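You operate a simulated robot arm through the tools that you are given. There is no shell and no other tool. Be economical: measure what you need, move in short steps, check, and stop when the job is done.

You are at the controls of a simulated robot arm. One attempt, no reset.

JOB
Put things in order on the worktop beside the basin. At the end: the brown wooden brush stands on top of the brown parcel; the green battery from the worktop beside the basin stands where the teal scent cartridge stood; the grey dish brush stands where the brown wooden brush stood; the teal scent cartridge stands where the grey dish brush stood; whatever was shut is shut again. Leave all else as you found it, and nothing knocked over.
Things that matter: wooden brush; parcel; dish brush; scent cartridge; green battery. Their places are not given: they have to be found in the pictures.

The check looks at the end state, three seconds after you hand in, the way a careful person would. Anything else that was tipped, shoved, dropped, spilled or broken makes it a failure.

ROBOT AND FRAMES
A 7-joint arm with a two-finger parallel gripper, fixed in place. Base frame: the origin is at the foot of the arm, x ahead of it, y to its left, z up; the work surface is at about z = 0. Readings come in mm, degrees, newtons and seconds.
With the tool pointing down near the work surface it reaches from about 240 to 620 mm from the base axis. Its first joint turns from -66.0 to 66.0 degrees. Payload 2.6 kg.
The TCP is the grasp point between the finger pads, 30 mm short of the fingertips. In the tool frame z runs along the fingers and y along their closing line. Largest opening 94 mm; finger width 28, thickness 10; the body of the gripper, 50 by 96 mm, starts 55 mm behind the TCP.
Orientation is that of the tool frame in the base frame, as a unit quaternion [w, x, y, z]. With the fingers straight down and closing along the base's y, the tool's x points along the base's -x, its y along +y and its z along -z.

CONTROLS
- The arm moves only by the tool jog_arm. Its argument "moves" is one flat list of numbers, 7 for each row, row after row: the shift along the tool's x, y, z in mm, then the turn, a rotation vector about the tool's x, y, z in degrees, then the closure, from 0 (fully open) to 1 (shut). In form: [tx, ty, tz, rx, ry, rz, fingers, tx, ty, tz, rx, ry, rz, fingers, ...]. A call has 1 to 12 rows; each row shifts and turns the commanded pose from where the row before left it, along the tool's axes as they then stand. Each row takes 0.2 s and may step no farther than 50 mm and 8.6 degrees from the row before; otherwise, or with a gripper value out of range, the whole call is refused. A pose out of reach is approached as far as the arm can. The call stops where the force on the tool passes 40 N (or 10 N more than at its start, if that is more) or the arm is blocked; 0.2 s more then pass. The fingers move at their own pace (about 72 mm/s each) and stop on an object; they squeeze with about 43 N. The grip force told is the motor's: it shows also when the fingers shut on nothing. Time passes only in rows, and 0.2 s behind the last, so rows that do not move let the fingers close. The reply holds the time, the measured pose of the TCP, the force on the tool along the base axes, the opening and the grip force, in the units named above and with some noise.
- Cameras (640 x 400 px; columns grow to the right, rows downward): "scene" is fixed at [24.9, 419.8, 574.8]; the picture's right is [-0.88, -0.47, 0.00], its down [-0.22, 0.41, -0.88] and it looks along [0.42, -0.78, -0.47] (base axes); focal length 347 px, centre (320, 200). "wrist" rides on the gripper at [-37, 0, -58] in the tool frame; the picture's right is [0.00, -1.00, 0.00], its down [0.97, 0.00, -0.24] and it looks along [0.24, 0.00, 0.97] (tool axes); focal length 218 px, centre (320, 200).
- grab_frame(camera): a new picture of that camera. It takes no simulated time.
- probe_pixels(camera, pixels): for up to 12 pixels [column, row] of the newest picture of that camera ("zoom" is the newest enlarged one), the place [x, y, z] in the base frame of the surface seen there, good to about 3 mm. It takes no simulated time.
- enlarge(camera, box): a new picture of the part [left, top, right, bottom] of that camera's present view, enlarged. It takes no simulated time.
- hand_in(): hands the job in; it is judged then, once.

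Keep the steps short. Do not move on a guess: measure, check each grasp and each placing, and mend mistakes. In all there are 80 turns and 38 pictures (those below and enlarged ones count). Leave the gripper open and the arm clear of the work at the hand-in unless told otherwise, and finish with a single line.

The tools are called after "Call:" by a JSON object that holds its "api" and its "payload". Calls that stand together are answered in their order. jog_arm: Moves the arm, as the interface text tells. Its arguments: {"type":"object","properties":{"moves":{"type":"array"}},"required":["moves"]} The other tools are called the same way: grab_frame (camera) takes a picture; probe_pixels (camera, pixels) gives the place of the surface under pixels of a picture; enlarge (camera, box) takes an enlarged picture of a part of a camera's view; hand_in () hands the job in.

At the start:

```text
t: 0.0
tcp_pos: [389.0, -143.5, 363.4]
tcp_rot: [0.0, 0.0, 1.0, 0.0]
ft_force: [0.2, -0.9, -0.2]
gripper_width: 94.1
gripper_force: 0.1
```

scene: 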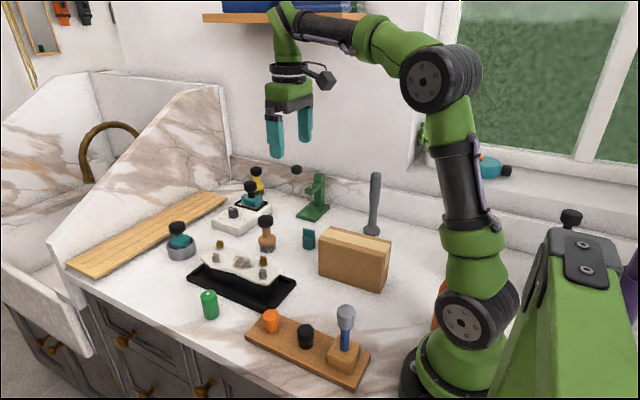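
wrist: 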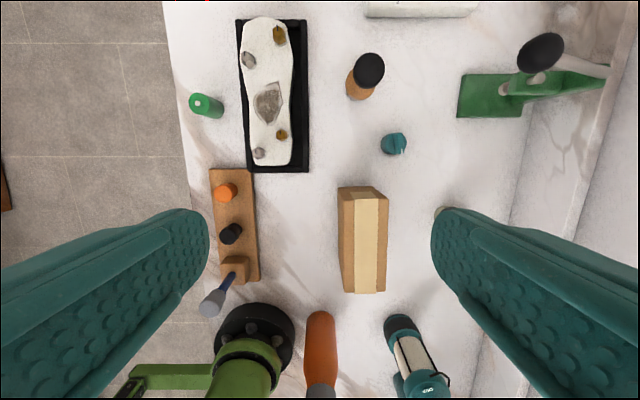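

I see the candidates: parcel at scene (355,258), teal cartridge at (308,238), green battery at (209,305). I enlarge two areas to identify the brushes.

Call:
{"api": "enlarge", "payload": {"camera": "scene", "box": [150, 150, 400, 306]}}

Call:
{"api": "enlarge", "payload": {"camera": "wrist", "box": [160, 0, 640, 300]}}

```text
2.56 times, centred on (275, 228) of scene
```

zoom: 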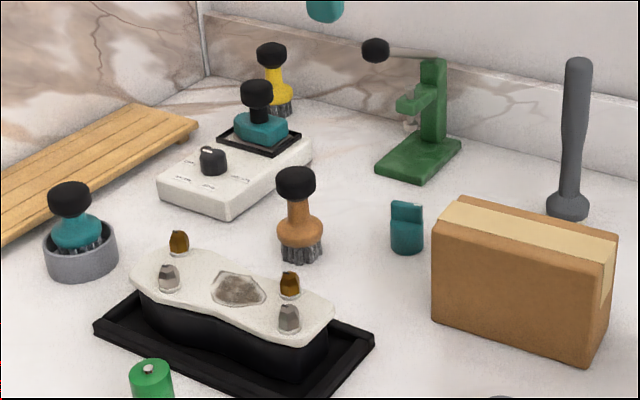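

```text
1.33 times, centred on (400, 150) of wrist
```

zoom: 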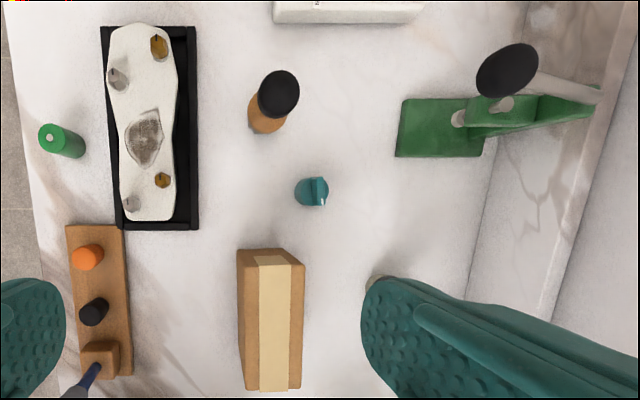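

The wooden brush is clear at scene (267,235). For the grey dish brush I look at the grey stick (375,205) and the items in the rack and by the base.

Call:
{"api": "enlarge", "payload": {"camera": "scene", "box": [235, 280, 427, 400]}}

Call:
{"api": "enlarge", "payload": {"camera": "scene", "box": [336, 160, 416, 245]}}

Call:
{"api": "probe_pixels", "payload": {"camera": "scene", "pixels": [[375, 176], [373, 228], [372, 234], [345, 312], [346, 335], [267, 222], [267, 250], [308, 240], [308, 230], [209, 295], [209, 316], [571, 215]]}}

```text
3.33 times, centred on (331, 340) of scene
```

zoom: 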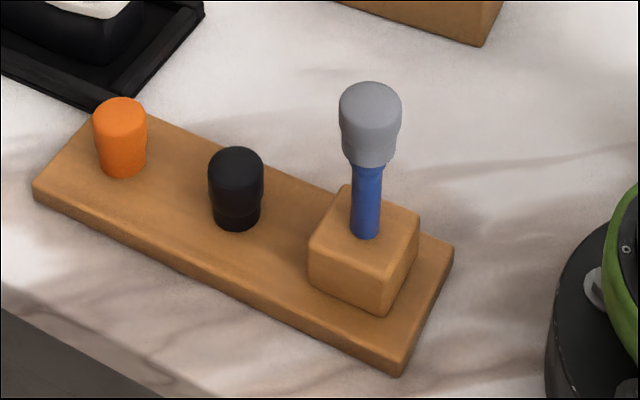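

```text
4.71 times, centred on (376, 202) of scene
```

zoom: 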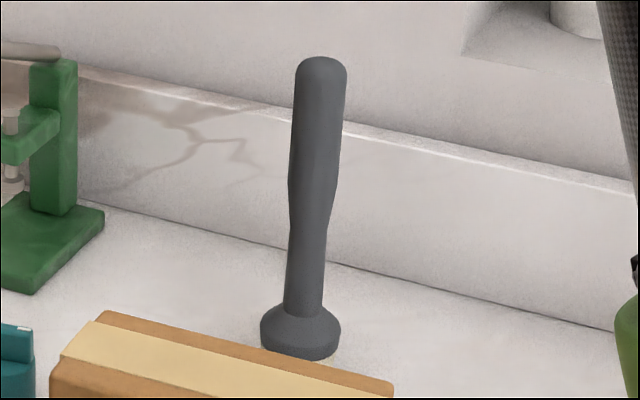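

```text
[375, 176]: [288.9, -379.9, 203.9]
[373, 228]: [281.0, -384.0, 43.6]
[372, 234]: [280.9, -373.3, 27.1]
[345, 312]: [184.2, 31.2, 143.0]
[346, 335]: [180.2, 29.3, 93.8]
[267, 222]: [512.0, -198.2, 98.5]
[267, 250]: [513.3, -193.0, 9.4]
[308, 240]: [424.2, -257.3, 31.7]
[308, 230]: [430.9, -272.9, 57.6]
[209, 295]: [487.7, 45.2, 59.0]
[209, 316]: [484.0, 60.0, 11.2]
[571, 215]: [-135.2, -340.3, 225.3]
```

The grey stick with a flared foot at (375,205) looks like the dish brush. I check the items near the arm's foot to exclude others.

Call:
{"api": "enlarge", "payload": {"camera": "wrist", "box": [200, 225, 480, 400]}}

Call:
{"api": "enlarge", "payload": {"camera": "scene", "box": [400, 100, 640, 250]}}

Call:
{"api": "probe_pixels", "payload": {"camera": "wrist", "pixels": [[320, 335], [410, 345], [365, 192], [365, 290], [342, 240], [384, 240], [394, 144], [371, 68], [355, 92], [200, 101], [212, 108], [439, 213]]}}

```text
2.29 times, centred on (340, 312) of wrist
```

zoom: 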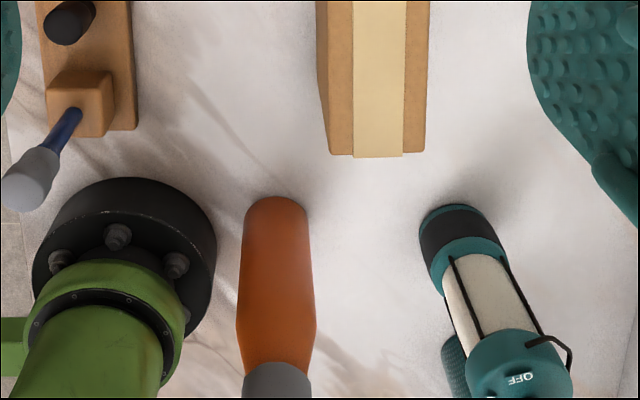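

```text
2.67 times, centred on (520, 175) of scene
```

zoom: 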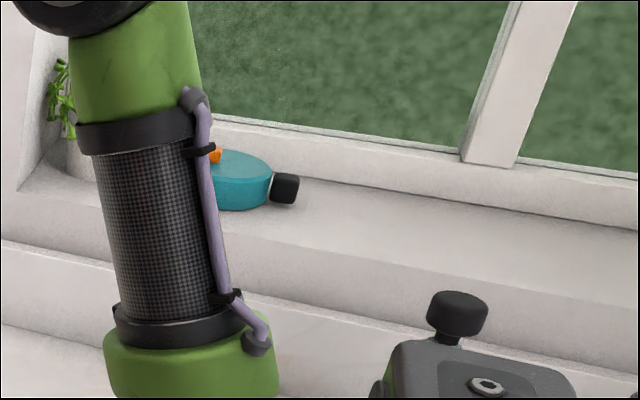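

```text
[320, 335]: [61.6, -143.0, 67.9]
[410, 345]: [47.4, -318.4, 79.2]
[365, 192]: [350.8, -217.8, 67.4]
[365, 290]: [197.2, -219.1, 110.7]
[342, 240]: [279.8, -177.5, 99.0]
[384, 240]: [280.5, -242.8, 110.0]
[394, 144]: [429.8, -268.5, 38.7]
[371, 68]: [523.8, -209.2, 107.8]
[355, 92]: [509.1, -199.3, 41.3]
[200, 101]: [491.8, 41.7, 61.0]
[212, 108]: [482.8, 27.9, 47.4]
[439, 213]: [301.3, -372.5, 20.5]
```

The grey stick is the dish brush (the others are an orange bottle, a lantern and a rack tool). The order that works is wooden brush → parcel, dish brush → its spot, cartridge → dish brush spot, battery → cartridge spot. I move above the wooden brush at about (513,-198) to measure it.

Call:
{"api": "jog_arm", "payload": {"moves": [-27, -14, 32, 0, 0, 0, 0, -27, -14, 32, 0, 0, 0, 0, -27, -14, 32, 0, 0, 0, 0, -27, -14, 32, 0, 0, 0, 0]}}

Call:
{"api": "grab_frame", "payload": {"camera": "wrist"}}

Call:
{"api": "enlarge", "payload": {"camera": "scene", "box": [227, 200, 323, 260]}}

```text
t: 1.0
tcp_pos: [497.5, -199.4, 237.5]
tcp_rot: [0.001, 0.0, 1.0, 0.0]
ft_force: [0.2, 1.4, -0.1]
gripper_width: 93.9
gripper_force: 0.0
```

```text
29 pictures are left
```

wrist: 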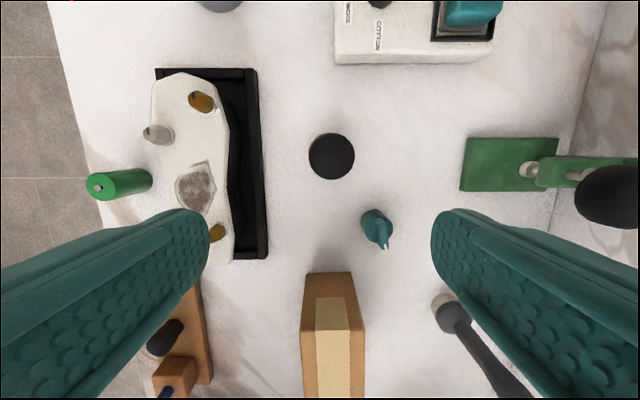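

```text
6.67 times, centred on (275, 230) of scene
```

zoom: 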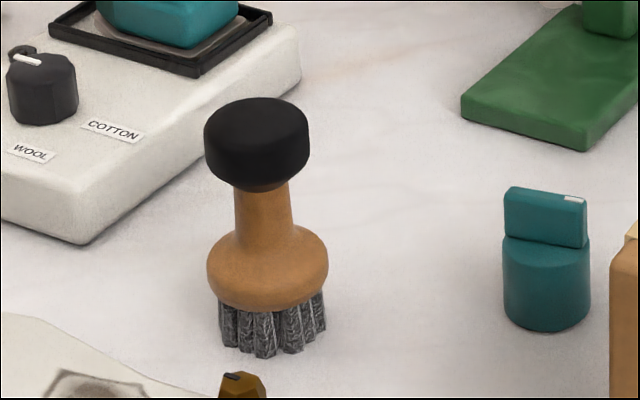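

The knob is a disc at wrist (332,156). I probe its top and edges in both pictures.

Call:
{"api": "probe_pixels", "payload": {"camera": "wrist", "pixels": [[332, 156], [312, 156], [352, 156], [332, 137], [332, 175], [370, 220], [378, 238], [378, 215], [334, 300], [304, 330], [362, 330], [334, 274]]}}

Call:
{"api": "probe_pixels", "payload": {"camera": "zoom", "pixels": [[257, 110], [257, 165], [262, 200], [262, 230], [262, 290], [215, 275], [320, 275], [262, 350], [230, 340], [318, 330], [545, 270], [545, 325]]}}

```text
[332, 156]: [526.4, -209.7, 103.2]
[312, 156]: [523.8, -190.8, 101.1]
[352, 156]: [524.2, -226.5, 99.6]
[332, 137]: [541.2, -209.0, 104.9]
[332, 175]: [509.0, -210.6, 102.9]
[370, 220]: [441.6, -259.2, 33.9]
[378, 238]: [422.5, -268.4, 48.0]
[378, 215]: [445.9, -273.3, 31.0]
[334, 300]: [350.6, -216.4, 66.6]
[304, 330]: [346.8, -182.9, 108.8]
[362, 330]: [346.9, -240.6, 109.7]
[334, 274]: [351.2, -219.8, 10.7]
```

```text
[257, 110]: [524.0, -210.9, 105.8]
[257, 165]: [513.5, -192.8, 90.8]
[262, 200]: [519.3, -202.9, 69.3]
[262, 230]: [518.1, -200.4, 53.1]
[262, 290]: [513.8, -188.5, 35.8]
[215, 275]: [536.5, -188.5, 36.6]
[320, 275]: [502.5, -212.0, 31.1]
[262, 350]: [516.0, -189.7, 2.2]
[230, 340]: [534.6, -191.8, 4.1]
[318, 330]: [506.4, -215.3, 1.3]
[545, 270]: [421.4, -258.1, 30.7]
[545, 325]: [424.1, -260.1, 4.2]
```

Brush axis is at (524.5,-209), top z≈105, knob and bulge both about 40 mm wide. I line up above it and go partway down, fingers open.

Call:
{"api": "jog_arm", "payload": {"moves": [-27, -9.5, 0, 0, 0, 0, 0, 0, 0, 40, 0, 0, 0, 0, 0, 0, 40, 0, 0, 0, 0, 0, 0, 0, 0, 0, 0, 0]}}

Call:
{"api": "grab_frame", "payload": {"camera": "wrist"}}

```text
t: 2.0
tcp_pos: [524.8, -209.8, 156.7]
tcp_rot: [0.0, 0.0, 1.0, 0.0]
ft_force: [0.7, 0.2, 0.6]
gripper_width: 94.0
gripper_force: 0.0
```

```text
27 pictures are left
```

wrist: 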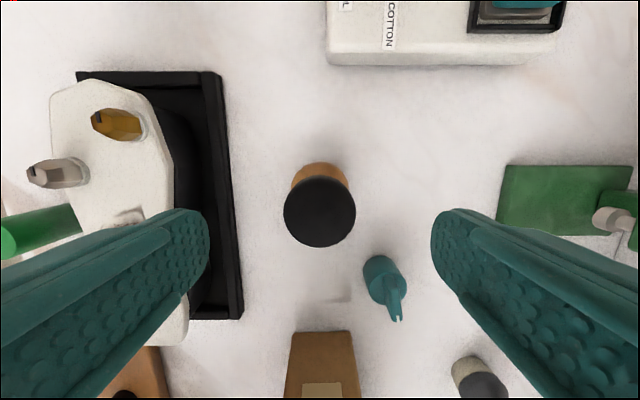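

The knob is centred between the fingers at (320,212). I descend 90 mm and close.

Call:
{"api": "jog_arm", "payload": {"moves": [0, 0, 45, 0, 0, 0, 0, 0, 0, 45, 0, 0, 0, 0, 0, 0, 0, 0, 0, 0, 0, 0, 0, 0, 0, 0, 0, 0.6, 0, 0, 0, 0, 0, 0, 1, 0, 0, 0, 0, 0, 0, 1, 0, 0, 0, 0, 0, 0, 1]}}

```text
t: 3.6
tcp_pos: [525.8, -210.3, 69.8]
tcp_rot: [0.0, 0.0, 1.0, 0.0]
ft_force: [0.1, -0.6, 0.7]
gripper_width: 40.8
gripper_force: 42.7
```

Gripped at 40.8 mm with 43 N. I lift 160 mm and check.

Call:
{"api": "jog_arm", "payload": {"moves": [0, 0, -30, 0, 0, 0, 1, 0, 0, -40, 0, 0, 0, 1, 0, 0, -45, 0, 0, 0, 1, 0, 0, -45, 0, 0, 0, 1, 0, 0, 0, 0, 0, 0, 1]}}

Call:
{"api": "grab_frame", "payload": {"camera": "scene"}}

Call:
{"api": "probe_pixels", "payload": {"camera": "scene", "pixels": [[327, 232], [389, 243], [322, 240], [388, 250], [355, 240], [330, 228]]}}

```text
t: 4.8
tcp_pos: [523.3, -211.8, 226.3]
tcp_rot: [0.0, 0.0, 1.0, 0.0]
ft_force: [-0.2, 0.9, 0.1]
gripper_width: 40.9
gripper_force: 42.9
```

```text
26 pictures are left
```

scene: 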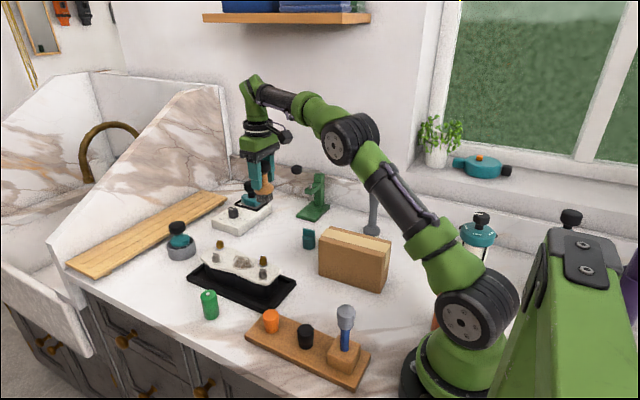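

```text
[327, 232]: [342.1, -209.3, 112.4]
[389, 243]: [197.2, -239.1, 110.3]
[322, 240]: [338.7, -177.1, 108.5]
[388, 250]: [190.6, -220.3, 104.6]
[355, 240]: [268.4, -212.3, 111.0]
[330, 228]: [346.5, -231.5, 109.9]
```

Parcel top is z≈110.5, centre about (271,-211). I carry the brush there at the present height (bottom ≈156).

Call:
{"api": "jog_arm", "payload": {"moves": [42, 0, 0, 0, 0, 0, 1, 42, 0, 0, 0, 0, 0, 1, 42, 0, 0, 0, 0, 0, 1, 42, 0, 0, 0, 0, 0, 1, 42, 0, 0, 0, 0, 0, 1, 42, 0, 0, 0, 0, 0, 1, 0, 0, 0, 0, 0, 0, 1]}}

Call:
{"api": "grab_frame", "payload": {"camera": "scene"}}

```text
t: 6.4
tcp_pos: [271.5, -208.3, 226.7]
tcp_rot: [0.001, -0.001, 1.0, 0.0]
ft_force: [1.0, 0.5, -1.2]
gripper_width: 40.7
gripper_force: 43.3
```

```text
25 pictures are left
```

scene: 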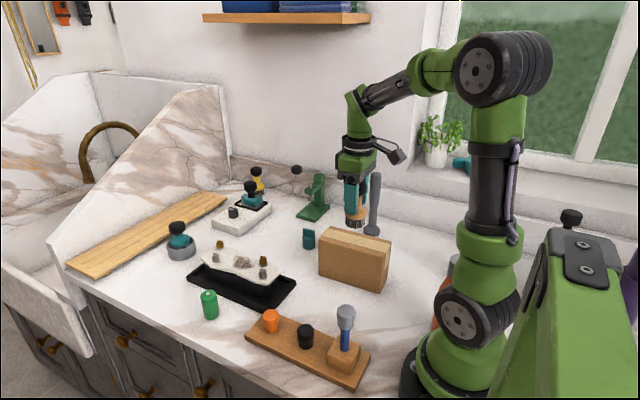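

Brush is over the parcel's middle. I lower 40 mm, then small steps to contact.

Call:
{"api": "jog_arm", "payload": {"moves": [0, 3, 20, 0, 0, 0, 1, 0, 0, 18, 0, 0, 0, 1, 0, 0, 3, 0, 0, 0, 1, 0, 0, 2, 0, 0, 0, 1, 0, 0, 0, 0, 0, 0, 1]}}

```text
t: 7.6
tcp_pos: [271.2, -206.4, 183.9]
tcp_rot: [0.0, 0.0, 1.0, 0.0]
ft_force: [-0.1, 0.2, -1.1]
gripper_width: 40.7
gripper_force: 42.9
```

No contact yet; centre y by −4 mm and go down in 1 mm steps.

Call:
{"api": "jog_arm", "payload": {"moves": [0, -4, 0, 0, 0, 0, 1, 0, 0, 1, 0, 0, 0, 1, 0, 0, 1, 0, 0, 0, 1, 0, 0, 1, 0, 0, 0, 1, 0, 0, 1, 0, 0, 0, 1, 0, 0, 0, 0, 0, 0, 1]}}

Call:
{"api": "enlarge", "payload": {"camera": "scene", "box": [308, 180, 404, 300]}}

```text
t: 9.0
tcp_pos: [272.0, -211.4, 178.5]
tcp_rot: [0.0, 0.0, 1.0, 0.0]
ft_force: [0.7, -1.1, -0.9]
gripper_width: 40.9
gripper_force: 42.9
```

```text
3.33 times, centred on (356, 240) of scene
```

zoom: 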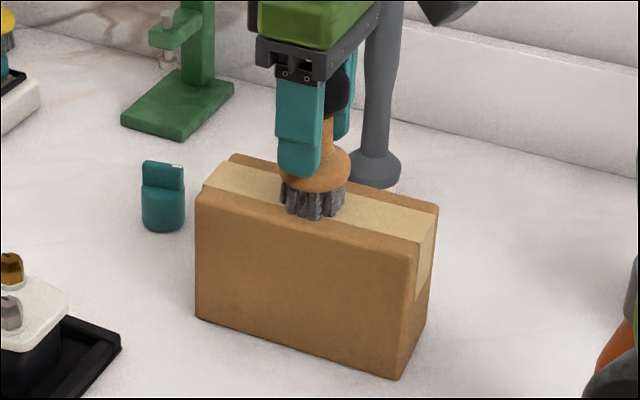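

It looks nearly touching but no force yet; continue gently.

Call:
{"api": "jog_arm", "payload": {"moves": [0, 0, 1, 0, 0, 0, 1, 0, 0, 1, 0, 0, 0, 1, 0, 0, 0, 0, 0, 0, 1]}}

```text
t: 9.8
tcp_pos: [272.4, -210.3, 178.4]
tcp_rot: [0.001, 0.001, 1.0, -0.001]
ft_force: [-7.3, 7.2, 31.0]
gripper_width: 41.0
gripper_force: 43.3
```

Contact with 31 N. I back up 1 mm to relieve, then open and rise.

Call:
{"api": "jog_arm", "payload": {"moves": [0, 0, -1, 0, 0, 0, 1, 0, 0, 0, 0, 0, 0, 0.8, 0, 0, 0, 0, 0, 0, 0.5, 0, 0, 0, 0, 0, 0, 0.2, 0, 0, 0, 0, 0, 0, 0.2, 0, 0, -30, 0, 0, 0, 0.2, 0, 0, -40, 0, 0, 0, 0.2, 0, 0, -40, 0, 0, 0, 0.2, 0, 0, 0, 0, 0, 0, 0.2]}}

Call:
{"api": "enlarge", "payload": {"camera": "scene", "box": [308, 150, 420, 300]}}

Call:
{"api": "grab_frame", "payload": {"camera": "wrist"}}

```text
t: 11.8
tcp_pos: [270.9, -210.5, 289.8]
tcp_rot: [-0.001, 0.0, 1.0, 0.0]
ft_force: [-0.4, 0.3, -0.3]
gripper_width: 75.3
gripper_force: 0.1
```

```text
2.67 times, centred on (364, 225) of scene
```

zoom: 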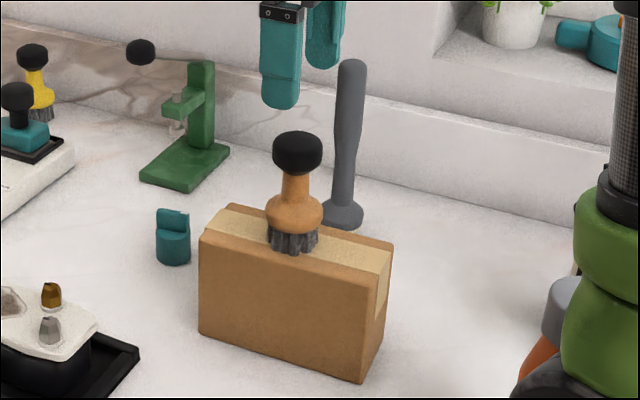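

```text
22 pictures are left
```

wrist: 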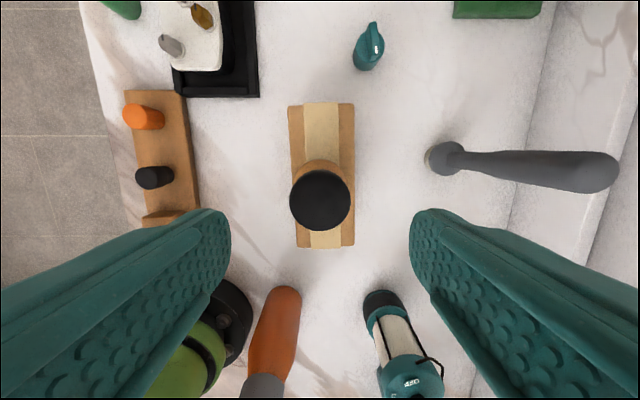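

The brush stands upright on the parcel. Next I measure the dish brush: foot, shaft, top.

Call:
{"api": "probe_pixels", "payload": {"camera": "zoom", "pixels": [[352, 62], [341, 85], [364, 85], [351, 100], [338, 140], [358, 140], [345, 190], [335, 222], [360, 215], [347, 226], [330, 212], [352, 70]]}}

Call:
{"api": "probe_pixels", "payload": {"camera": "wrist", "pixels": [[427, 158], [445, 142], [445, 172], [465, 160], [520, 155], [520, 180], [590, 155], [590, 188], [612, 175], [600, 172], [432, 147], [432, 170]]}}

```text
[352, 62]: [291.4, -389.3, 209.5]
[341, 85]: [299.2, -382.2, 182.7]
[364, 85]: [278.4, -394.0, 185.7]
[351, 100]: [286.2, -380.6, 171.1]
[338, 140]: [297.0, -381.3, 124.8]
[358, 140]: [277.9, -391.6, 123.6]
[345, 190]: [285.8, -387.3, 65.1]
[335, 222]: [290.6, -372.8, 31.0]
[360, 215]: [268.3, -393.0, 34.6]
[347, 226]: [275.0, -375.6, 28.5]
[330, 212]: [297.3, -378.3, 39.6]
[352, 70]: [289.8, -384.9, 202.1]
```

```text
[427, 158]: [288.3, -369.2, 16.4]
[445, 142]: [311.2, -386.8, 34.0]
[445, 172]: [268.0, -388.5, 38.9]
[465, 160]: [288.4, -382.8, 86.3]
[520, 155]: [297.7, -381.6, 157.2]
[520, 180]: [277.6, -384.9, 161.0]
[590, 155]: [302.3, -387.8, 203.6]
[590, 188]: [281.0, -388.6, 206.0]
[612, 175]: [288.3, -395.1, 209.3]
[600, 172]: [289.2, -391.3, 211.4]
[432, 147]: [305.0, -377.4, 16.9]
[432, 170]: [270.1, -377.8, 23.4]
```

Dish brush axis ≈ (289,-390), vertical, top z≈211, shaft ≈24 mm. I probe the wall and backsplash for clearance behind it.

Call:
{"api": "probe_pixels", "payload": {"camera": "wrist", "pixels": [[516, 225], [575, 225], [625, 300], [635, 180], [550, 100], [630, 60], [520, 150], [368, 50], [370, 66], [376, 24], [308, 172], [634, 390]]}}

Call:
{"api": "probe_pixels", "payload": {"camera": "zoom", "pixels": [[420, 30], [420, 130], [420, 160], [420, 190], [520, 140], [590, 60], [455, 100], [300, 145], [173, 215], [173, 240], [173, 260]]}}

```text
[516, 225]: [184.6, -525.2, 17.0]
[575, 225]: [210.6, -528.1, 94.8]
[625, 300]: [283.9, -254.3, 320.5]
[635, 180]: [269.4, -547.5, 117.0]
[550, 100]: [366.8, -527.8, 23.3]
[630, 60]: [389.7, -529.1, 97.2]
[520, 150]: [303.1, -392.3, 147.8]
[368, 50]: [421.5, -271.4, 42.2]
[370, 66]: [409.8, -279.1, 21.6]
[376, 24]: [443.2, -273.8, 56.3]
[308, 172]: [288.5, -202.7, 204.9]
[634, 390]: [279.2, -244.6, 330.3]
```

```text
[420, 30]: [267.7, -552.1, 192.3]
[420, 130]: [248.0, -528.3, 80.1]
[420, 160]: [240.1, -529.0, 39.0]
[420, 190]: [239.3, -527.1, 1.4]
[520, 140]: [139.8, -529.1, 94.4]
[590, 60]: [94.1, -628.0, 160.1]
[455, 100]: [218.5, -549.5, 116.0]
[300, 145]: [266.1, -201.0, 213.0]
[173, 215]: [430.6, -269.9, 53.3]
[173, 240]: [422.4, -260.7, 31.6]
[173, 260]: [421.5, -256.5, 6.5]
```

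Wall is at y=-528, plenty of room. I move above the dish brush at z≈290.

Call:
{"api": "jog_arm", "payload": {"moves": [-4.5, -45, 0, 0, 0, 0, 0, -4.5, -45, 0, 0, 0, 0, 0, -4.5, -45, 0, 0, 0, 0, 0, -4.5, -44.5, 0, 0, 0, 0, 0, 0, 0, 0, 0, 0, 0, 0]}}

Call:
{"api": "grab_frame", "payload": {"camera": "wrist"}}

```text
t: 13.0
tcp_pos: [287.5, -389.6, 287.0]
tcp_rot: [0.0, 0.001, 1.0, 0.0]
ft_force: [0.5, 0.4, 0.4]
gripper_width: 93.9
gripper_force: 0.1
```

```text
21 pictures are left
```

wrist: 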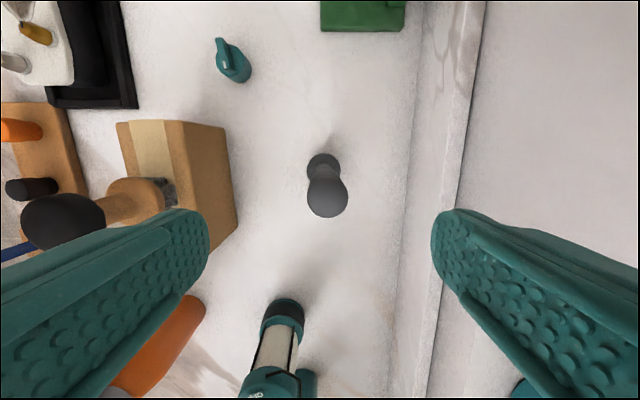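

Shaft is at columns 323–327, so y ≈ -393; I shift 3 mm and descend 120 mm (TCP z≈168), then close.

Call:
{"api": "jog_arm", "payload": {"moves": [-1, -3, 0, 0, 0, 0, 0, 0, 0, 40, 0, 0, 0, 0, 0, 0, 40, 0, 0, 0, 0, 0, 0, 38, 0, 0, 0, 0, 0, 0, 0, 0, 0, 0, 0.4, 0, 0, 0, 0, 0, 0, 0.65, 0, 0, 0, 0, 0, 0, 0.8, 0, 0, 0, 0, 0, 0, 1, 0, 0, 0, 0, 0, 0, 1, 0, 0, 0, 0, 0, 0, 1]}}

```text
t: 15.2
tcp_pos: [292.9, -393.8, 170.6]
tcp_rot: [0.0, 0.0, 1.0, 0.0]
ft_force: [0.6, -0.1, -0.4]
gripper_width: 27.4
gripper_force: 43.1
```

Gripped at 27.4 mm. Lift 110 mm and check.

Call:
{"api": "jog_arm", "payload": {"moves": [0, 0, -20, 0, 0, 0, 1, 0, 0, -30, 0, 0, 0, 1, 0, 0, -30, 0, 0, 0, 1, 0, 0, -30, 0, 0, 0, 1, 0, 0, 0, 0, 0, 0, 1]}}

Call:
{"api": "grab_frame", "payload": {"camera": "scene"}}

Call:
{"api": "probe_pixels", "payload": {"camera": "scene", "pixels": [[297, 169], [311, 213], [320, 178], [308, 182], [252, 187], [243, 205]]}}

```text
t: 16.4
tcp_pos: [294.2, -392.4, 279.3]
tcp_rot: [0.001, 0.0, 1.0, 0.0]
ft_force: [1.1, -0.1, -1.0]
gripper_width: 27.4
gripper_force: 42.8
```

```text
20 pictures are left
```

scene: 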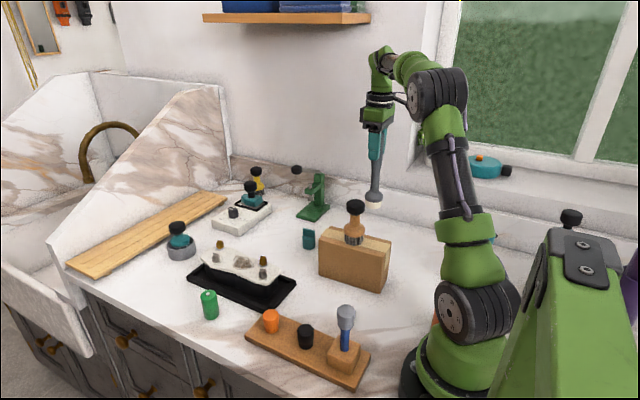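

```text
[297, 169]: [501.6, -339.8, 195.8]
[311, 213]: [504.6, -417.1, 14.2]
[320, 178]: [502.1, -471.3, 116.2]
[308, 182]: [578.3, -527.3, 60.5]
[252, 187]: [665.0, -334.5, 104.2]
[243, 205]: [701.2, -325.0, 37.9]
```

Brush hangs upright, foot at z≈108. Carry it along a straight line toward (525,-209), clear of the press knob at (502,-340).

Call:
{"api": "jog_arm", "payload": {"moves": [-33.1, 26.2, 0, 0, 0, 0, 1, -33.1, 26.2, 0, 0, 0, 0, 1, -33.1, 26.2, 0, 0, 0, 0, 1, -33.1, 26.2, 0, 0, 0, 0, 1, -33.1, 26.2, 0, 0, 0, 0, 1, -33.1, 26.2, 0, 0, 0, 0, 1, -33.1, 26.2, 0, 0, 0, 0, 1, 0, 0, 0, 0, 0, 0, 1, 0, 0, 0, 0, 0, 0, 1]}}

Call:
{"api": "grab_frame", "payload": {"camera": "wrist"}}

Call:
{"api": "grab_frame", "payload": {"camera": "scene"}}

```text
t: 18.4
tcp_pos: [523.7, -209.9, 280.1]
tcp_rot: [0.0, 0.0, 1.0, 0.0]
ft_force: [-0.2, -0.5, -1.2]
gripper_width: 27.4
gripper_force: 43.2
```

```text
19 pictures are left
```

wrist: 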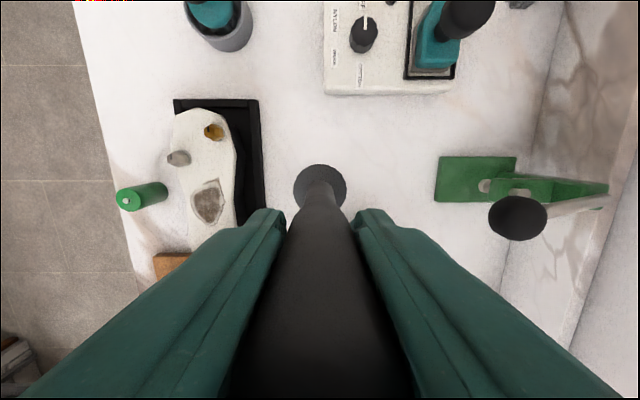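

```text
18 pictures are left
```

scene: 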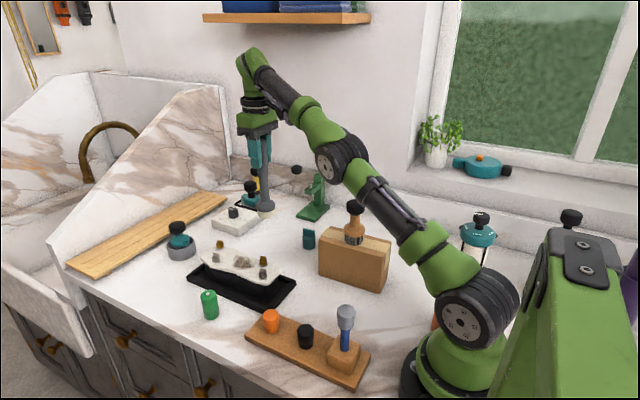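

The brush is over the old spot of the wooden brush. I lower 104 mm, then feel in small steps.

Call:
{"api": "jog_arm", "payload": {"moves": [0, 0, 35, 0, 0, 0, 1, 0, 0, 35, 0, 0, 0, 1, 0, 0, 28, 0, 0, 0, 1, 0, 0, 6, 0, 0, 0, 1, 0, 0, 0, 0, 0, 0, 1, 0, 0, 0, 0, 0, 0, 1]}}

Call:
{"api": "jog_arm", "payload": {"moves": [0, 0, 1, 0, 0, 0, 1, 0, 0, 1, 0, 0, 0, 1, 0, 0, 1, 0, 0, 0, 1, 0, 0, 0, 0, 0, 0, 1]}}

```text
t: 19.8
tcp_pos: [522.1, -210.1, 176.5]
tcp_rot: [0.0, 0.0, 1.0, 0.0]
ft_force: [0.0, 0.0, -1.1]
gripper_width: 27.4
gripper_force: 43.1
```

```text
t: 20.8
tcp_pos: [522.9, -209.3, 173.4]
tcp_rot: [0.001, 0.0, 1.0, 0.001]
ft_force: [0.1, 0.0, -0.7]
gripper_width: 27.3
gripper_force: 42.5
```

Still no contact at z≈173. Shift 2 mm in x and go on 1 mm at a time.

Call:
{"api": "jog_arm", "payload": {"moves": [-2, 0, 1, 0, 0, 0, 1, 0, 0, 1, 0, 0, 0, 1, 0, 0, 1, 0, 0, 0, 1, 0, 0, 0, 0, 0, 0, 1]}}

Call:
{"api": "enlarge", "payload": {"camera": "scene", "box": [211, 170, 331, 260]}}

```text
t: 21.8
tcp_pos: [524.4, -209.2, 170.8]
tcp_rot: [0.0, 0.0, 1.0, -0.001]
ft_force: [0.4, 0.7, 0.4]
gripper_width: 27.2
gripper_force: 43.4
```

```text
4.44 times, centred on (271, 215) of scene
```

zoom: 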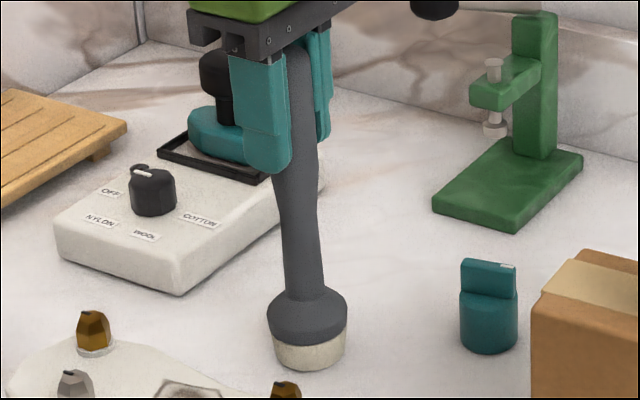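

It looks just down. I check the shaft and foot positions before release.

Call:
{"api": "probe_pixels", "payload": {"camera": "zoom", "pixels": [[309, 360], [276, 355], [345, 350], [268, 315], [347, 310], [305, 285], [300, 220], [275, 195], [317, 195], [309, 368]]}}

Call:
{"api": "jog_arm", "payload": {"moves": [0, 0, 1, 0, 0, 0, 1, 0, 0, 0, 0, 0, 0, 1]}}

```text
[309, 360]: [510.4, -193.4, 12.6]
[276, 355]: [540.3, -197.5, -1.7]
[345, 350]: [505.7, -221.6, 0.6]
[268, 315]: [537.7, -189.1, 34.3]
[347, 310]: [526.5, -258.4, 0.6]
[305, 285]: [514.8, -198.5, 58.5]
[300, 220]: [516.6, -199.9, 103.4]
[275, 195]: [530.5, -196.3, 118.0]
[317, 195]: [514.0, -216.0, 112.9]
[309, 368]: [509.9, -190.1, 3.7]
```

```text
t: 22.4
tcp_pos: [524.8, -209.1, 169.2]
tcp_rot: [0.0, 0.0, 1.0, 0.0]
ft_force: [0.1, 0.4, -0.2]
gripper_width: 27.4
gripper_force: 43.2
```

Position good; still no contact force. Continue 1 mm at a time.

Call:
{"api": "jog_arm", "payload": {"moves": [0, 0, 1, 0, 0, 0, 1, 0, 0, 0, 0, 0, 0, 1]}}

```text
t: 23.0
tcp_pos: [525.0, -208.4, 169.8]
tcp_rot: [0.001, 0.0, 1.0, 0.0]
ft_force: [-3.2, 1.2, 6.1]
gripper_width: 27.1
gripper_force: 42.8
```

Contact (6 N). Release and rise straight up.

Call:
{"api": "jog_arm", "payload": {"moves": [0, 0, 0, 0, 0, 0, 0.9, 0, 0, 0, 0, 0, 0, 0.6, 0, 0, 0, 0, 0, 0, 0.3, 0, 0, 0, 0, 0, 0, 0, 0, 0, 0, 0, 0, 0, 0, 0, 0, 0, 0, 0, 0, 0, 0, 0, -30, 0, 0, 0, 0, 0, 0, -40, 0, 0, 0, 0, 0, 0, -40, 0, 0, 0, 0, 0, 0, 0, 0, 0, 0, 0]}}

Call:
{"api": "grab_frame", "payload": {"camera": "scene"}}

Call:
{"api": "grab_frame", "payload": {"camera": "wrist"}}

```text
t: 25.2
tcp_pos: [523.5, -210.1, 278.1]
tcp_rot: [0.0, 0.0, 1.0, 0.0]
ft_force: [-0.5, 0.2, 0.5]
gripper_width: 94.0
gripper_force: 0.1
```

```text
16 pictures are left
```

scene: 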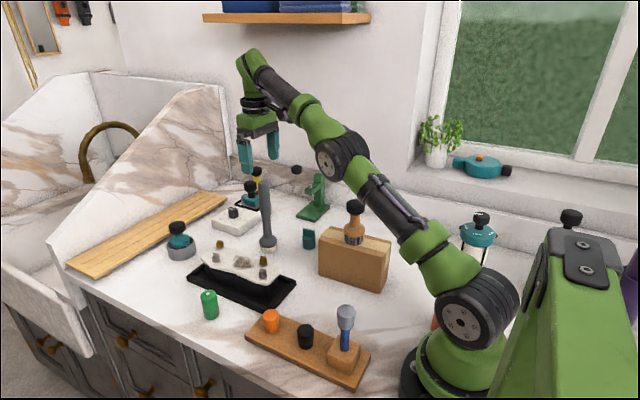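

```text
15 pictures are left
```

wrist: 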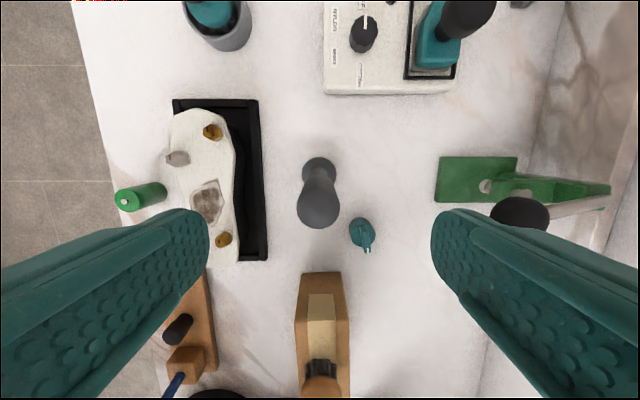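

Dish brush stands upright in its place. Next the cartridge at about (431,-273): move above it and partway down.

Call:
{"api": "jog_arm", "payload": {"moves": [31, -21, 0, 0, 0, 0, 0, 31, -21, 0, 0, 0, 0, 0, 31, -21, 0, 0, 0, 0, 0, 0, 0, 40, 0, 0, 0, 0, 0, 0, 40, 0, 0, 0, 0, 0, 0, 40, 0, 0, 0, 0, 0, 0, 0, 0, 0, 0, 0]}}

Call:
{"api": "grab_frame", "payload": {"camera": "wrist"}}

Call:
{"api": "grab_frame", "payload": {"camera": "scene"}}

```text
t: 26.8
tcp_pos: [430.0, -271.5, 157.5]
tcp_rot: [0.0, -0.001, 1.0, 0.0]
ft_force: [0.7, -0.3, -0.6]
gripper_width: 94.0
gripper_force: 0.0
```

```text
14 pictures are left
```

wrist: 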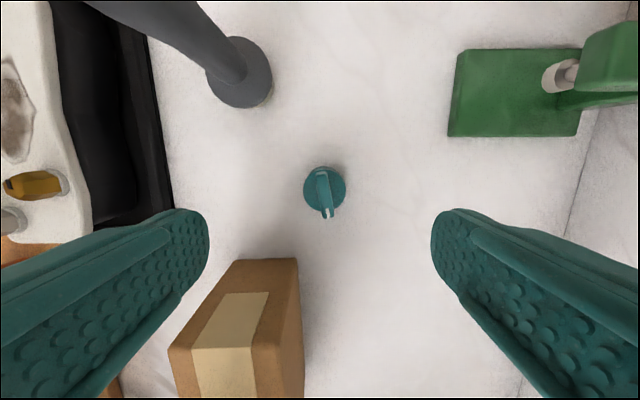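

```text
13 pictures are left
```

scene: 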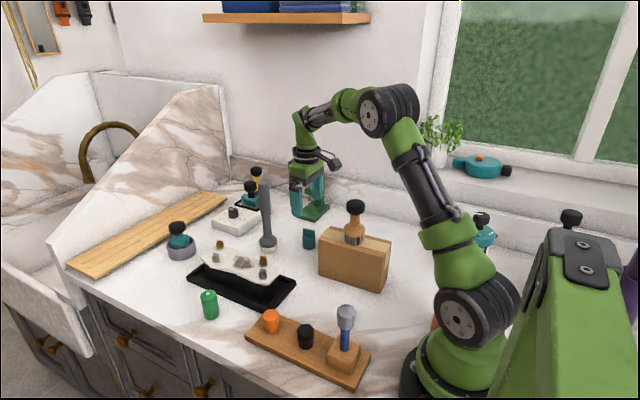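

Cartridge centre works out to (431,-275.5); the arm is well clear of the brush on the parcel. Shift −4 mm in y, descend 120 mm, close gently.

Call:
{"api": "jog_arm", "payload": {"moves": [-1, -4, 40, 0, 0, 0, 0, 0, 0, 40, 0, 0, 0, 0, 0, 0, 38, 0, 0, 0, 0, 0, 0, 0, 0, 0, 0, 0, 0, 0, 0, 0, 0, 0, 0.4, 0, 0, 0, 0, 0, 0, 0.6, 0, 0, 0, 0, 0, 0, 1, 0, 0, 0, 0, 0, 0, 1, 0, 0, 0, 0, 0, 0, 1]}}

```text
t: 28.8
tcp_pos: [431.5, -276.8, 40.3]
tcp_rot: [0.0, 0.001, 1.0, 0.0]
ft_force: [0.2, -0.9, -0.8]
gripper_width: 35.1
gripper_force: 43.0
```

Gripped at 35.1 mm. Lift 120 mm and carry toward (289,-392).

Call:
{"api": "jog_arm", "payload": {"moves": [0, 0, -30, 0, 0, 0, 1, 0, 0, -45, 0, 0, 0, 1, 0, 0, -45, 0, 0, 0, 1, 28.5, -23.2, 0, 0, 0, 0, 1, 28.5, -23.2, 0, 0, 0, 0, 1, 28.5, -23.2, 0, 0, 0, 0, 1, 28.5, -23.2, 0, 0, 0, 0, 1, 28.5, -23.2, 0, 0, 0, 0, 1, 0, 0, 0, 0, 0, 0, 1, 0, 0, 0, 0, 0, 0, 1]}}

Call:
{"api": "grab_frame", "payload": {"camera": "scene"}}

```text
t: 31.0
tcp_pos: [291.1, -393.4, 160.6]
tcp_rot: [0.0, 0.0, 1.0, 0.0]
ft_force: [-0.1, -0.9, -1.4]
gripper_width: 34.5
gripper_force: 43.0
```

```text
12 pictures are left
```

scene: 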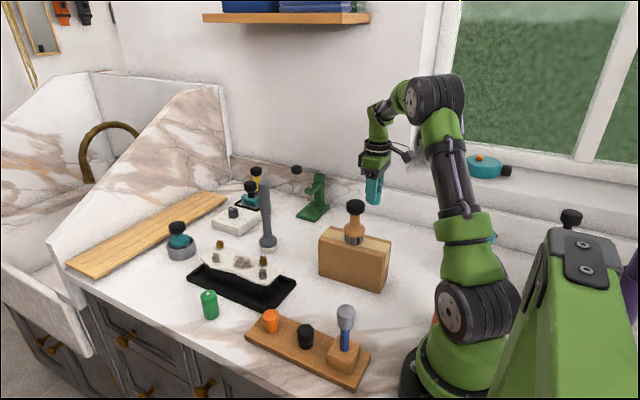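

Over the dish brush's old spot. Lower 114 mm, then feel.

Call:
{"api": "jog_arm", "payload": {"moves": [1, 1, 40, 0, 0, 0, 1, 0, 0, 40, 0, 0, 0, 1, 0, 0, 30, 0, 0, 0, 1, 0, 0, 5, 0, 0, 0, 1, 0, 0, 1, 0, 0, 0, 1, 0, 0, 1, 0, 0, 0, 1, 0, 0, 0, 0, 0, 0, 1]}}

Call:
{"api": "jog_arm", "payload": {"moves": [0, 0, 1, 0, 0, 0, 1, 0, 0, 1, 0, 0, 0, 1, 0, 0, 0, 0, 0, 0, 1]}}

```text
t: 32.6
tcp_pos: [290.1, -391.8, 42.9]
tcp_rot: [0.0, 0.0, 1.0, 0.001]
ft_force: [0.3, 0.0, -0.1]
gripper_width: 34.8
gripper_force: 42.6
```

```text
t: 33.4
tcp_pos: [288.4, -391.3, 41.4]
tcp_rot: [0.0, 0.0, 1.0, 0.0]
ft_force: [-0.8, 0.0, 0.2]
gripper_width: 34.8
gripper_force: 42.9
```

No contact yet; one or two more millimetres.

Call:
{"api": "jog_arm", "payload": {"moves": [0, 0, 1, 0, 0, 0, 1, 0, 0, 0, 0, 0, 0, 1]}}

Call:
{"api": "jog_arm", "payload": {"moves": [0, 0, 0.7, 0, 0, 0, 1, 0, 0, 0, 0, 0, 0, 1]}}

```text
t: 34.0
tcp_pos: [289.7, -391.6, 40.6]
tcp_rot: [0.001, 0.001, 1.0, -0.001]
ft_force: [-2.5, 3.5, 11.6]
gripper_width: 34.5
gripper_force: 43.5
```

```text
t: 34.6
tcp_pos: [290.2, -392.3, 40.8]
tcp_rot: [0.0, 0.001, 1.0, 0.0]
ft_force: [-4.1, 8.3, 26.1]
gripper_width: 34.6
gripper_force: 42.8
```

Contact. Ease up 0.7 mm, open, rise.

Call:
{"api": "jog_arm", "payload": {"moves": [0, 0, -0.7, 0, 0, 0, 1, 0, 0, 0, 0, 0, 0, 0.9, 0, 0, 0, 0, 0, 0, 0.6, 0, 0, 0, 0, 0, 0, 0.3, 0, 0, 0, 0, 0, 0, 0, 0, 0, 0, 0, 0, 0, 0, 0, 0, -40, 0, 0, 0, 0, 0, 0, -45, 0, 0, 0, 0, 0, 0, -45, 0, 0, 0, 0, 0, 0, -40, 0, 0, 0, 0, 0, 0, -45, 0, 0, 0, 0, 0, 0, 0, 0, 0, 0, 0]}}

Call:
{"api": "grab_frame", "payload": {"camera": "wrist"}}

Call:
{"api": "enlarge", "payload": {"camera": "scene", "box": [170, 170, 410, 330]}}

Call:
{"api": "probe_pixels", "payload": {"camera": "zoom", "pixels": [[103, 322], [103, 338], [103, 355], [103, 385], [88, 355], [124, 355], [552, 155], [552, 165], [200, 310]]}}

```text
t: 37.2
tcp_pos: [290.9, -388.9, 254.6]
tcp_rot: [0.0, 0.001, 1.0, -0.001]
ft_force: [-0.2, -0.3, 0.0]
gripper_width: 94.1
gripper_force: 0.1
```

```text
11 pictures are left
```

wrist: 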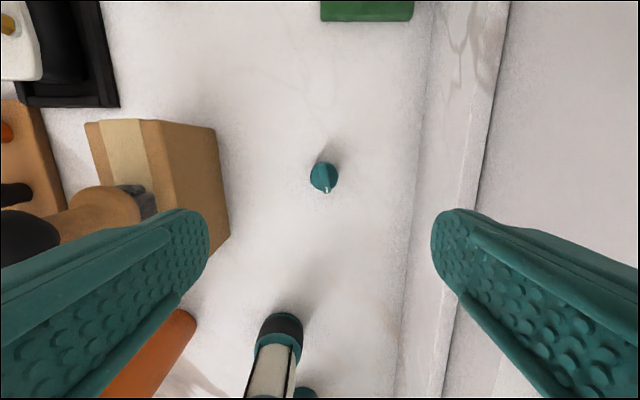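

```text
2.50 times, centred on (290, 250) of scene
```

zoom: 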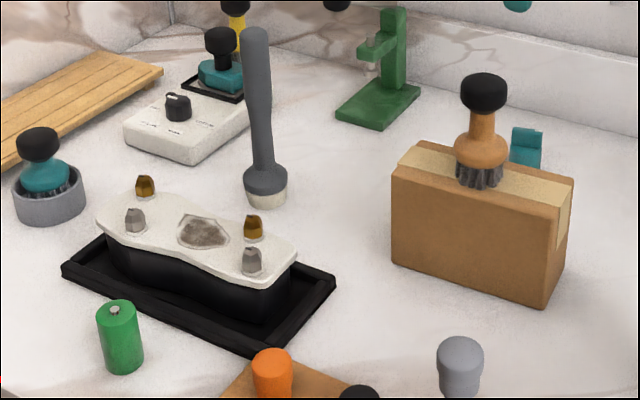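

```text
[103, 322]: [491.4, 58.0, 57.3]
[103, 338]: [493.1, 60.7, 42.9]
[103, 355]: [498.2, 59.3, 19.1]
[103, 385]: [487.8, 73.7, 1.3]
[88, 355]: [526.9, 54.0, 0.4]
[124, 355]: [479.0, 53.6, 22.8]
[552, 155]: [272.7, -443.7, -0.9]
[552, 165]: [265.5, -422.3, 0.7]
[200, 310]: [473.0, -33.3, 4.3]
```

Cartridge stands in place. Next the battery at about (492,43): the tray is close on its −y side, so I'll grip it along x (gripper turned 90°). First raise and travel there at z≈295.

Call:
{"api": "jog_arm", "payload": {"moves": [0, 0, -40, 0, 0, 0, 0, -20, 43.2, 0, 0, 0, 0, 0, -20, 43.2, 0, 0, 0, 0, 0, -20, 43.2, 0, 0, 0, 0, 0, -20, 43.2, 0, 0, 0, 0, 0, -20, 43.2, 0, 0, 0, 0, 0, -20, 43.2, 0, 0, 0, 0, 0, -20, 43.2, 0, 0, 0, 0, 0, -20, 43.2, 0, 0, 0, 0, 0, -20, 43.2, 0, 0, 0, 0, 0, -20, 43.2, 0, 0, 0, 0, 0, 0, 0, 0, 0, 0, 0, 0]}}

Call:
{"api": "jog_arm", "payload": {"moves": [0, 0, 0, 0, 0, -8.2, 0, 0, 0, 0, 0, 0, -8.2, 0, 0, 0, 0, 0, 0, -8.2, 0, 0, 0, 0, 0, 0, -8.2, 0, 0, 0, 0, 0, 0, -8.2, 0, 0, 0, 0, 0, 0, -8.2, 0, 0, 0, 0, 0, 0, -8.2, 0, 0, 0, 0, 0, 0, -8.2, 0, 0, 0, 0, 0, 0, -8.2, 0, 0, 0, 0, 0, 0, -8.2, 0, 0, 0, 0, 0, 0, -8, 0, 0, 0, 0, 0, 0, 0, 0]}}

Call:
{"api": "grab_frame", "payload": {"camera": "wrist"}}

```text
t: 39.8
tcp_pos: [489.0, 41.9, 293.5]
tcp_rot: [0.0, 0.001, 1.0, 0.0]
ft_force: [0.0, -0.2, 0.1]
gripper_width: 93.4
gripper_force: 0.1
```

```text
t: 42.4
tcp_pos: [490.4, 40.6, 293.8]
tcp_rot: [0.0, 0.707, -0.707, 0.0]
ft_force: [0.1, 1.4, -0.6]
gripper_width: 94.1
gripper_force: 0.0
```

```text
9 pictures are left
```

wrist: 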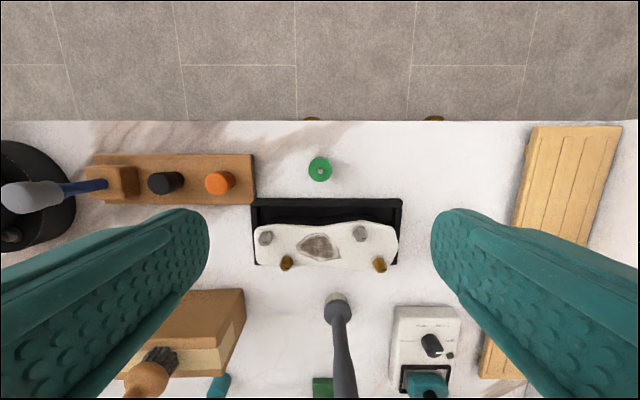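

Turn succeeded; battery at (320,169). Probe it for a precise centre, along with the tray edge.

Call:
{"api": "probe_pixels", "payload": {"camera": "wrist", "pixels": [[320, 171], [310, 169], [330, 169], [320, 160], [320, 179], [320, 200], [320, 206], [265, 238], [253, 170]]}}

```text
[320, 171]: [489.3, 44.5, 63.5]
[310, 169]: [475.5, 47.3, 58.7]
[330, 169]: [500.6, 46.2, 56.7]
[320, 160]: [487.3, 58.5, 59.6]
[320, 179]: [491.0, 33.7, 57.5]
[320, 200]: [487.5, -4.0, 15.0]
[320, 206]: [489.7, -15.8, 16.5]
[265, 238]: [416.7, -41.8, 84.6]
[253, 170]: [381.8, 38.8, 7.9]
```

Battery centre (489,46), top z≈59. Shift and descend 170 mm, then check.

Call:
{"api": "jog_arm", "payload": {"moves": [-5, 1, 40, 0, 0, 0, 0, 0, 0, 45, 0, 0, 0, 0, 0, 0, 45, 0, 0, 0, 0, 0, 0, 40, 0, 0, 0, 0, 0, 0, 0, 0, 0, 0, 0]}}

Call:
{"api": "grab_frame", "payload": {"camera": "wrist"}}

```text
t: 43.6
tcp_pos: [488.5, 46.8, 124.9]
tcp_rot: [0.0, -0.706, 0.708, 0.0]
ft_force: [1.3, 1.0, 0.2]
gripper_width: 94.1
gripper_force: 0.0
```

```text
8 pictures are left
```

wrist: 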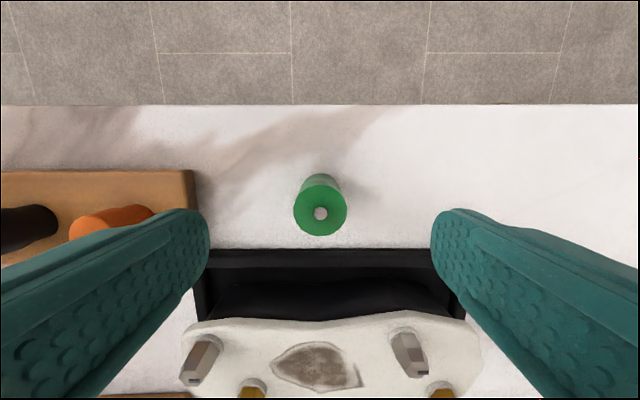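

Well aligned. Descend 84 mm and close.

Call:
{"api": "jog_arm", "payload": {"moves": [0, 0, 42, 0, 0, 0, 0, 0, 0, 42, 0, 0, 0, 0, 0, 0, 0, 0, 0, 0, 0, 0, 0, 0, 0, 0, 0, 0.4, 0, 0, 0, 0, 0, 0, 0.65, 0, 0, 0, 0, 0, 0, 1, 0, 0, 0, 0, 0, 0, 1, 0, 0, 0, 0, 0, 0, 1]}}

```text
t: 45.4
tcp_pos: [487.9, 44.8, 42.2]
tcp_rot: [0.001, -0.707, 0.707, 0.0]
ft_force: [-0.2, 0.5, -0.4]
gripper_width: 32.2
gripper_force: 42.8
```

Gripped at 32.2 mm. Lift 250 mm.

Call:
{"api": "jog_arm", "payload": {"moves": [0, 0, -30, 0, 0, 0, 1, 0, 0, -44, 0, 0, 0, 1, 0, 0, -44, 0, 0, 0, 1, 0, 0, -44, 0, 0, 0, 1, 0, 0, -44, 0, 0, 0, 1, 0, 0, -44, 0, 0, 0, 1, 0, 0, 0, 0, 0, 0, 1]}}

Call:
{"api": "jog_arm", "payload": {"moves": [45.9, 8.1, 0, 0, 0, 0, 1, 45.9, 8.1, 0, 0, 0, 0, 1, 45.9, 8.1, 0, 0, 0, 0, 1, 45.9, 8.1, 0, 0, 0, 0, 1, 45.9, 8.1, 0, 0, 0, 0, 1, 45.9, 8.1, 0, 0, 0, 0, 1, 45.9, 8.1, 0, 0, 0, 0, 1, 0, 0, 0, 0, 0, 0, 1, 0, 0, 0, 0, 0, 0, 1]}}

Call:
{"api": "grab_frame", "payload": {"camera": "scene"}}

```text
t: 47.0
tcp_pos: [487.1, 42.7, 292.4]
tcp_rot: [0.0, -0.707, 0.707, 0.0]
ft_force: [0.4, 0.8, -1.3]
gripper_width: 32.1
gripper_force: 43.3
```

```text
t: 49.0
tcp_pos: [432.8, -276.9, 289.1]
tcp_rot: [-0.001, -0.707, 0.708, 0.001]
ft_force: [-0.2, 0.4, -1.2]
gripper_width: 32.2
gripper_force: 43.0
```

```text
7 pictures are left
```

scene: 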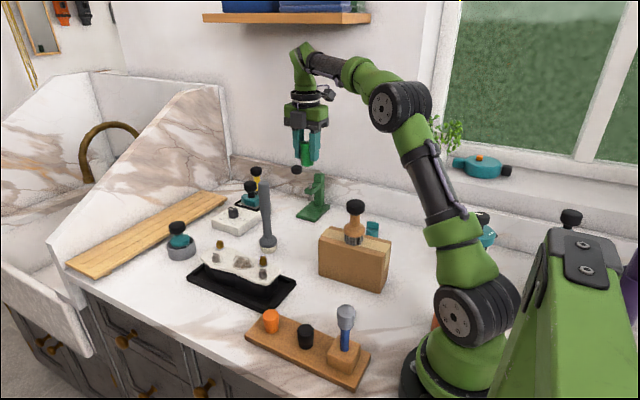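

Battery held over the cartridge's old spot, all clear. Lower in stages to just above the worktop.

Call:
{"api": "jog_arm", "payload": {"moves": [0, 1.5, 40, 0, 0, 0, 1, 0, 0, 45, 0, 0, 0, 1, 0, 0, 45, 0, 0, 0, 1, 0, 0, 45, 0, 0, 0, 1, 0, 0, 45, 0, 0, 0, 1, 0, 0, 22, 0, 0, 0, 1, 0, 0, 0, 0, 0, 0, 1, 0, 0, 0, 0, 0, 0, 1]}}

Call:
{"api": "jog_arm", "payload": {"moves": [0, 0, 1, 0, 0, 0, 1, 0, 0, 1, 0, 0, 0, 1, 0, 0, 0, 0, 0, 0, 1]}}

```text
t: 50.8
tcp_pos: [430.0, -275.3, 50.3]
tcp_rot: [0.0, 0.707, -0.707, -0.001]
ft_force: [-0.1, -0.2, -2.0]
gripper_width: 32.0
gripper_force: 42.5
```

```text
t: 51.6
tcp_pos: [428.2, -276.0, 48.1]
tcp_rot: [0.0, -0.706, 0.708, 0.0]
ft_force: [0.4, 0.3, -1.6]
gripper_width: 32.4
gripper_force: 43.1
```

At z≈48, contact expected near 42. Continue 4 mm, then 1 mm steps.

Call:
{"api": "jog_arm", "payload": {"moves": [0, -1, 2, 0, 0, 0, 1, 0, 0, 2, 0, 0, 0, 1, 0, 0, 0, 0, 0, 0, 1]}}

Call:
{"api": "jog_arm", "payload": {"moves": [0, 0, 1, 0, 0, 0, 1, 0, 0, 0, 0, 0, 0, 1]}}

Call:
{"api": "jog_arm", "payload": {"moves": [0, 0, 1, 0, 0, 0, 1, 0, 0, 0, 0, 0, 0, 1]}}

```text
t: 52.4
tcp_pos: [430.9, -275.2, 42.6]
tcp_rot: [0.0, 0.707, -0.707, 0.0]
ft_force: [0.5, 0.0, -1.3]
gripper_width: 32.3
gripper_force: 43.0
```

```text
t: 53.0
tcp_pos: [430.8, -273.7, 43.0]
tcp_rot: [0.001, 0.708, -0.707, 0.0]
ft_force: [-0.5, 0.3, 2.0]
gripper_width: 32.2
gripper_force: 42.4
```

```text
t: 53.6
tcp_pos: [431.2, -274.4, 42.3]
tcp_rot: [0.001, -0.707, 0.708, -0.001]
ft_force: [-4.9, 4.1, 16.3]
gripper_width: 32.1
gripper_force: 42.9
```

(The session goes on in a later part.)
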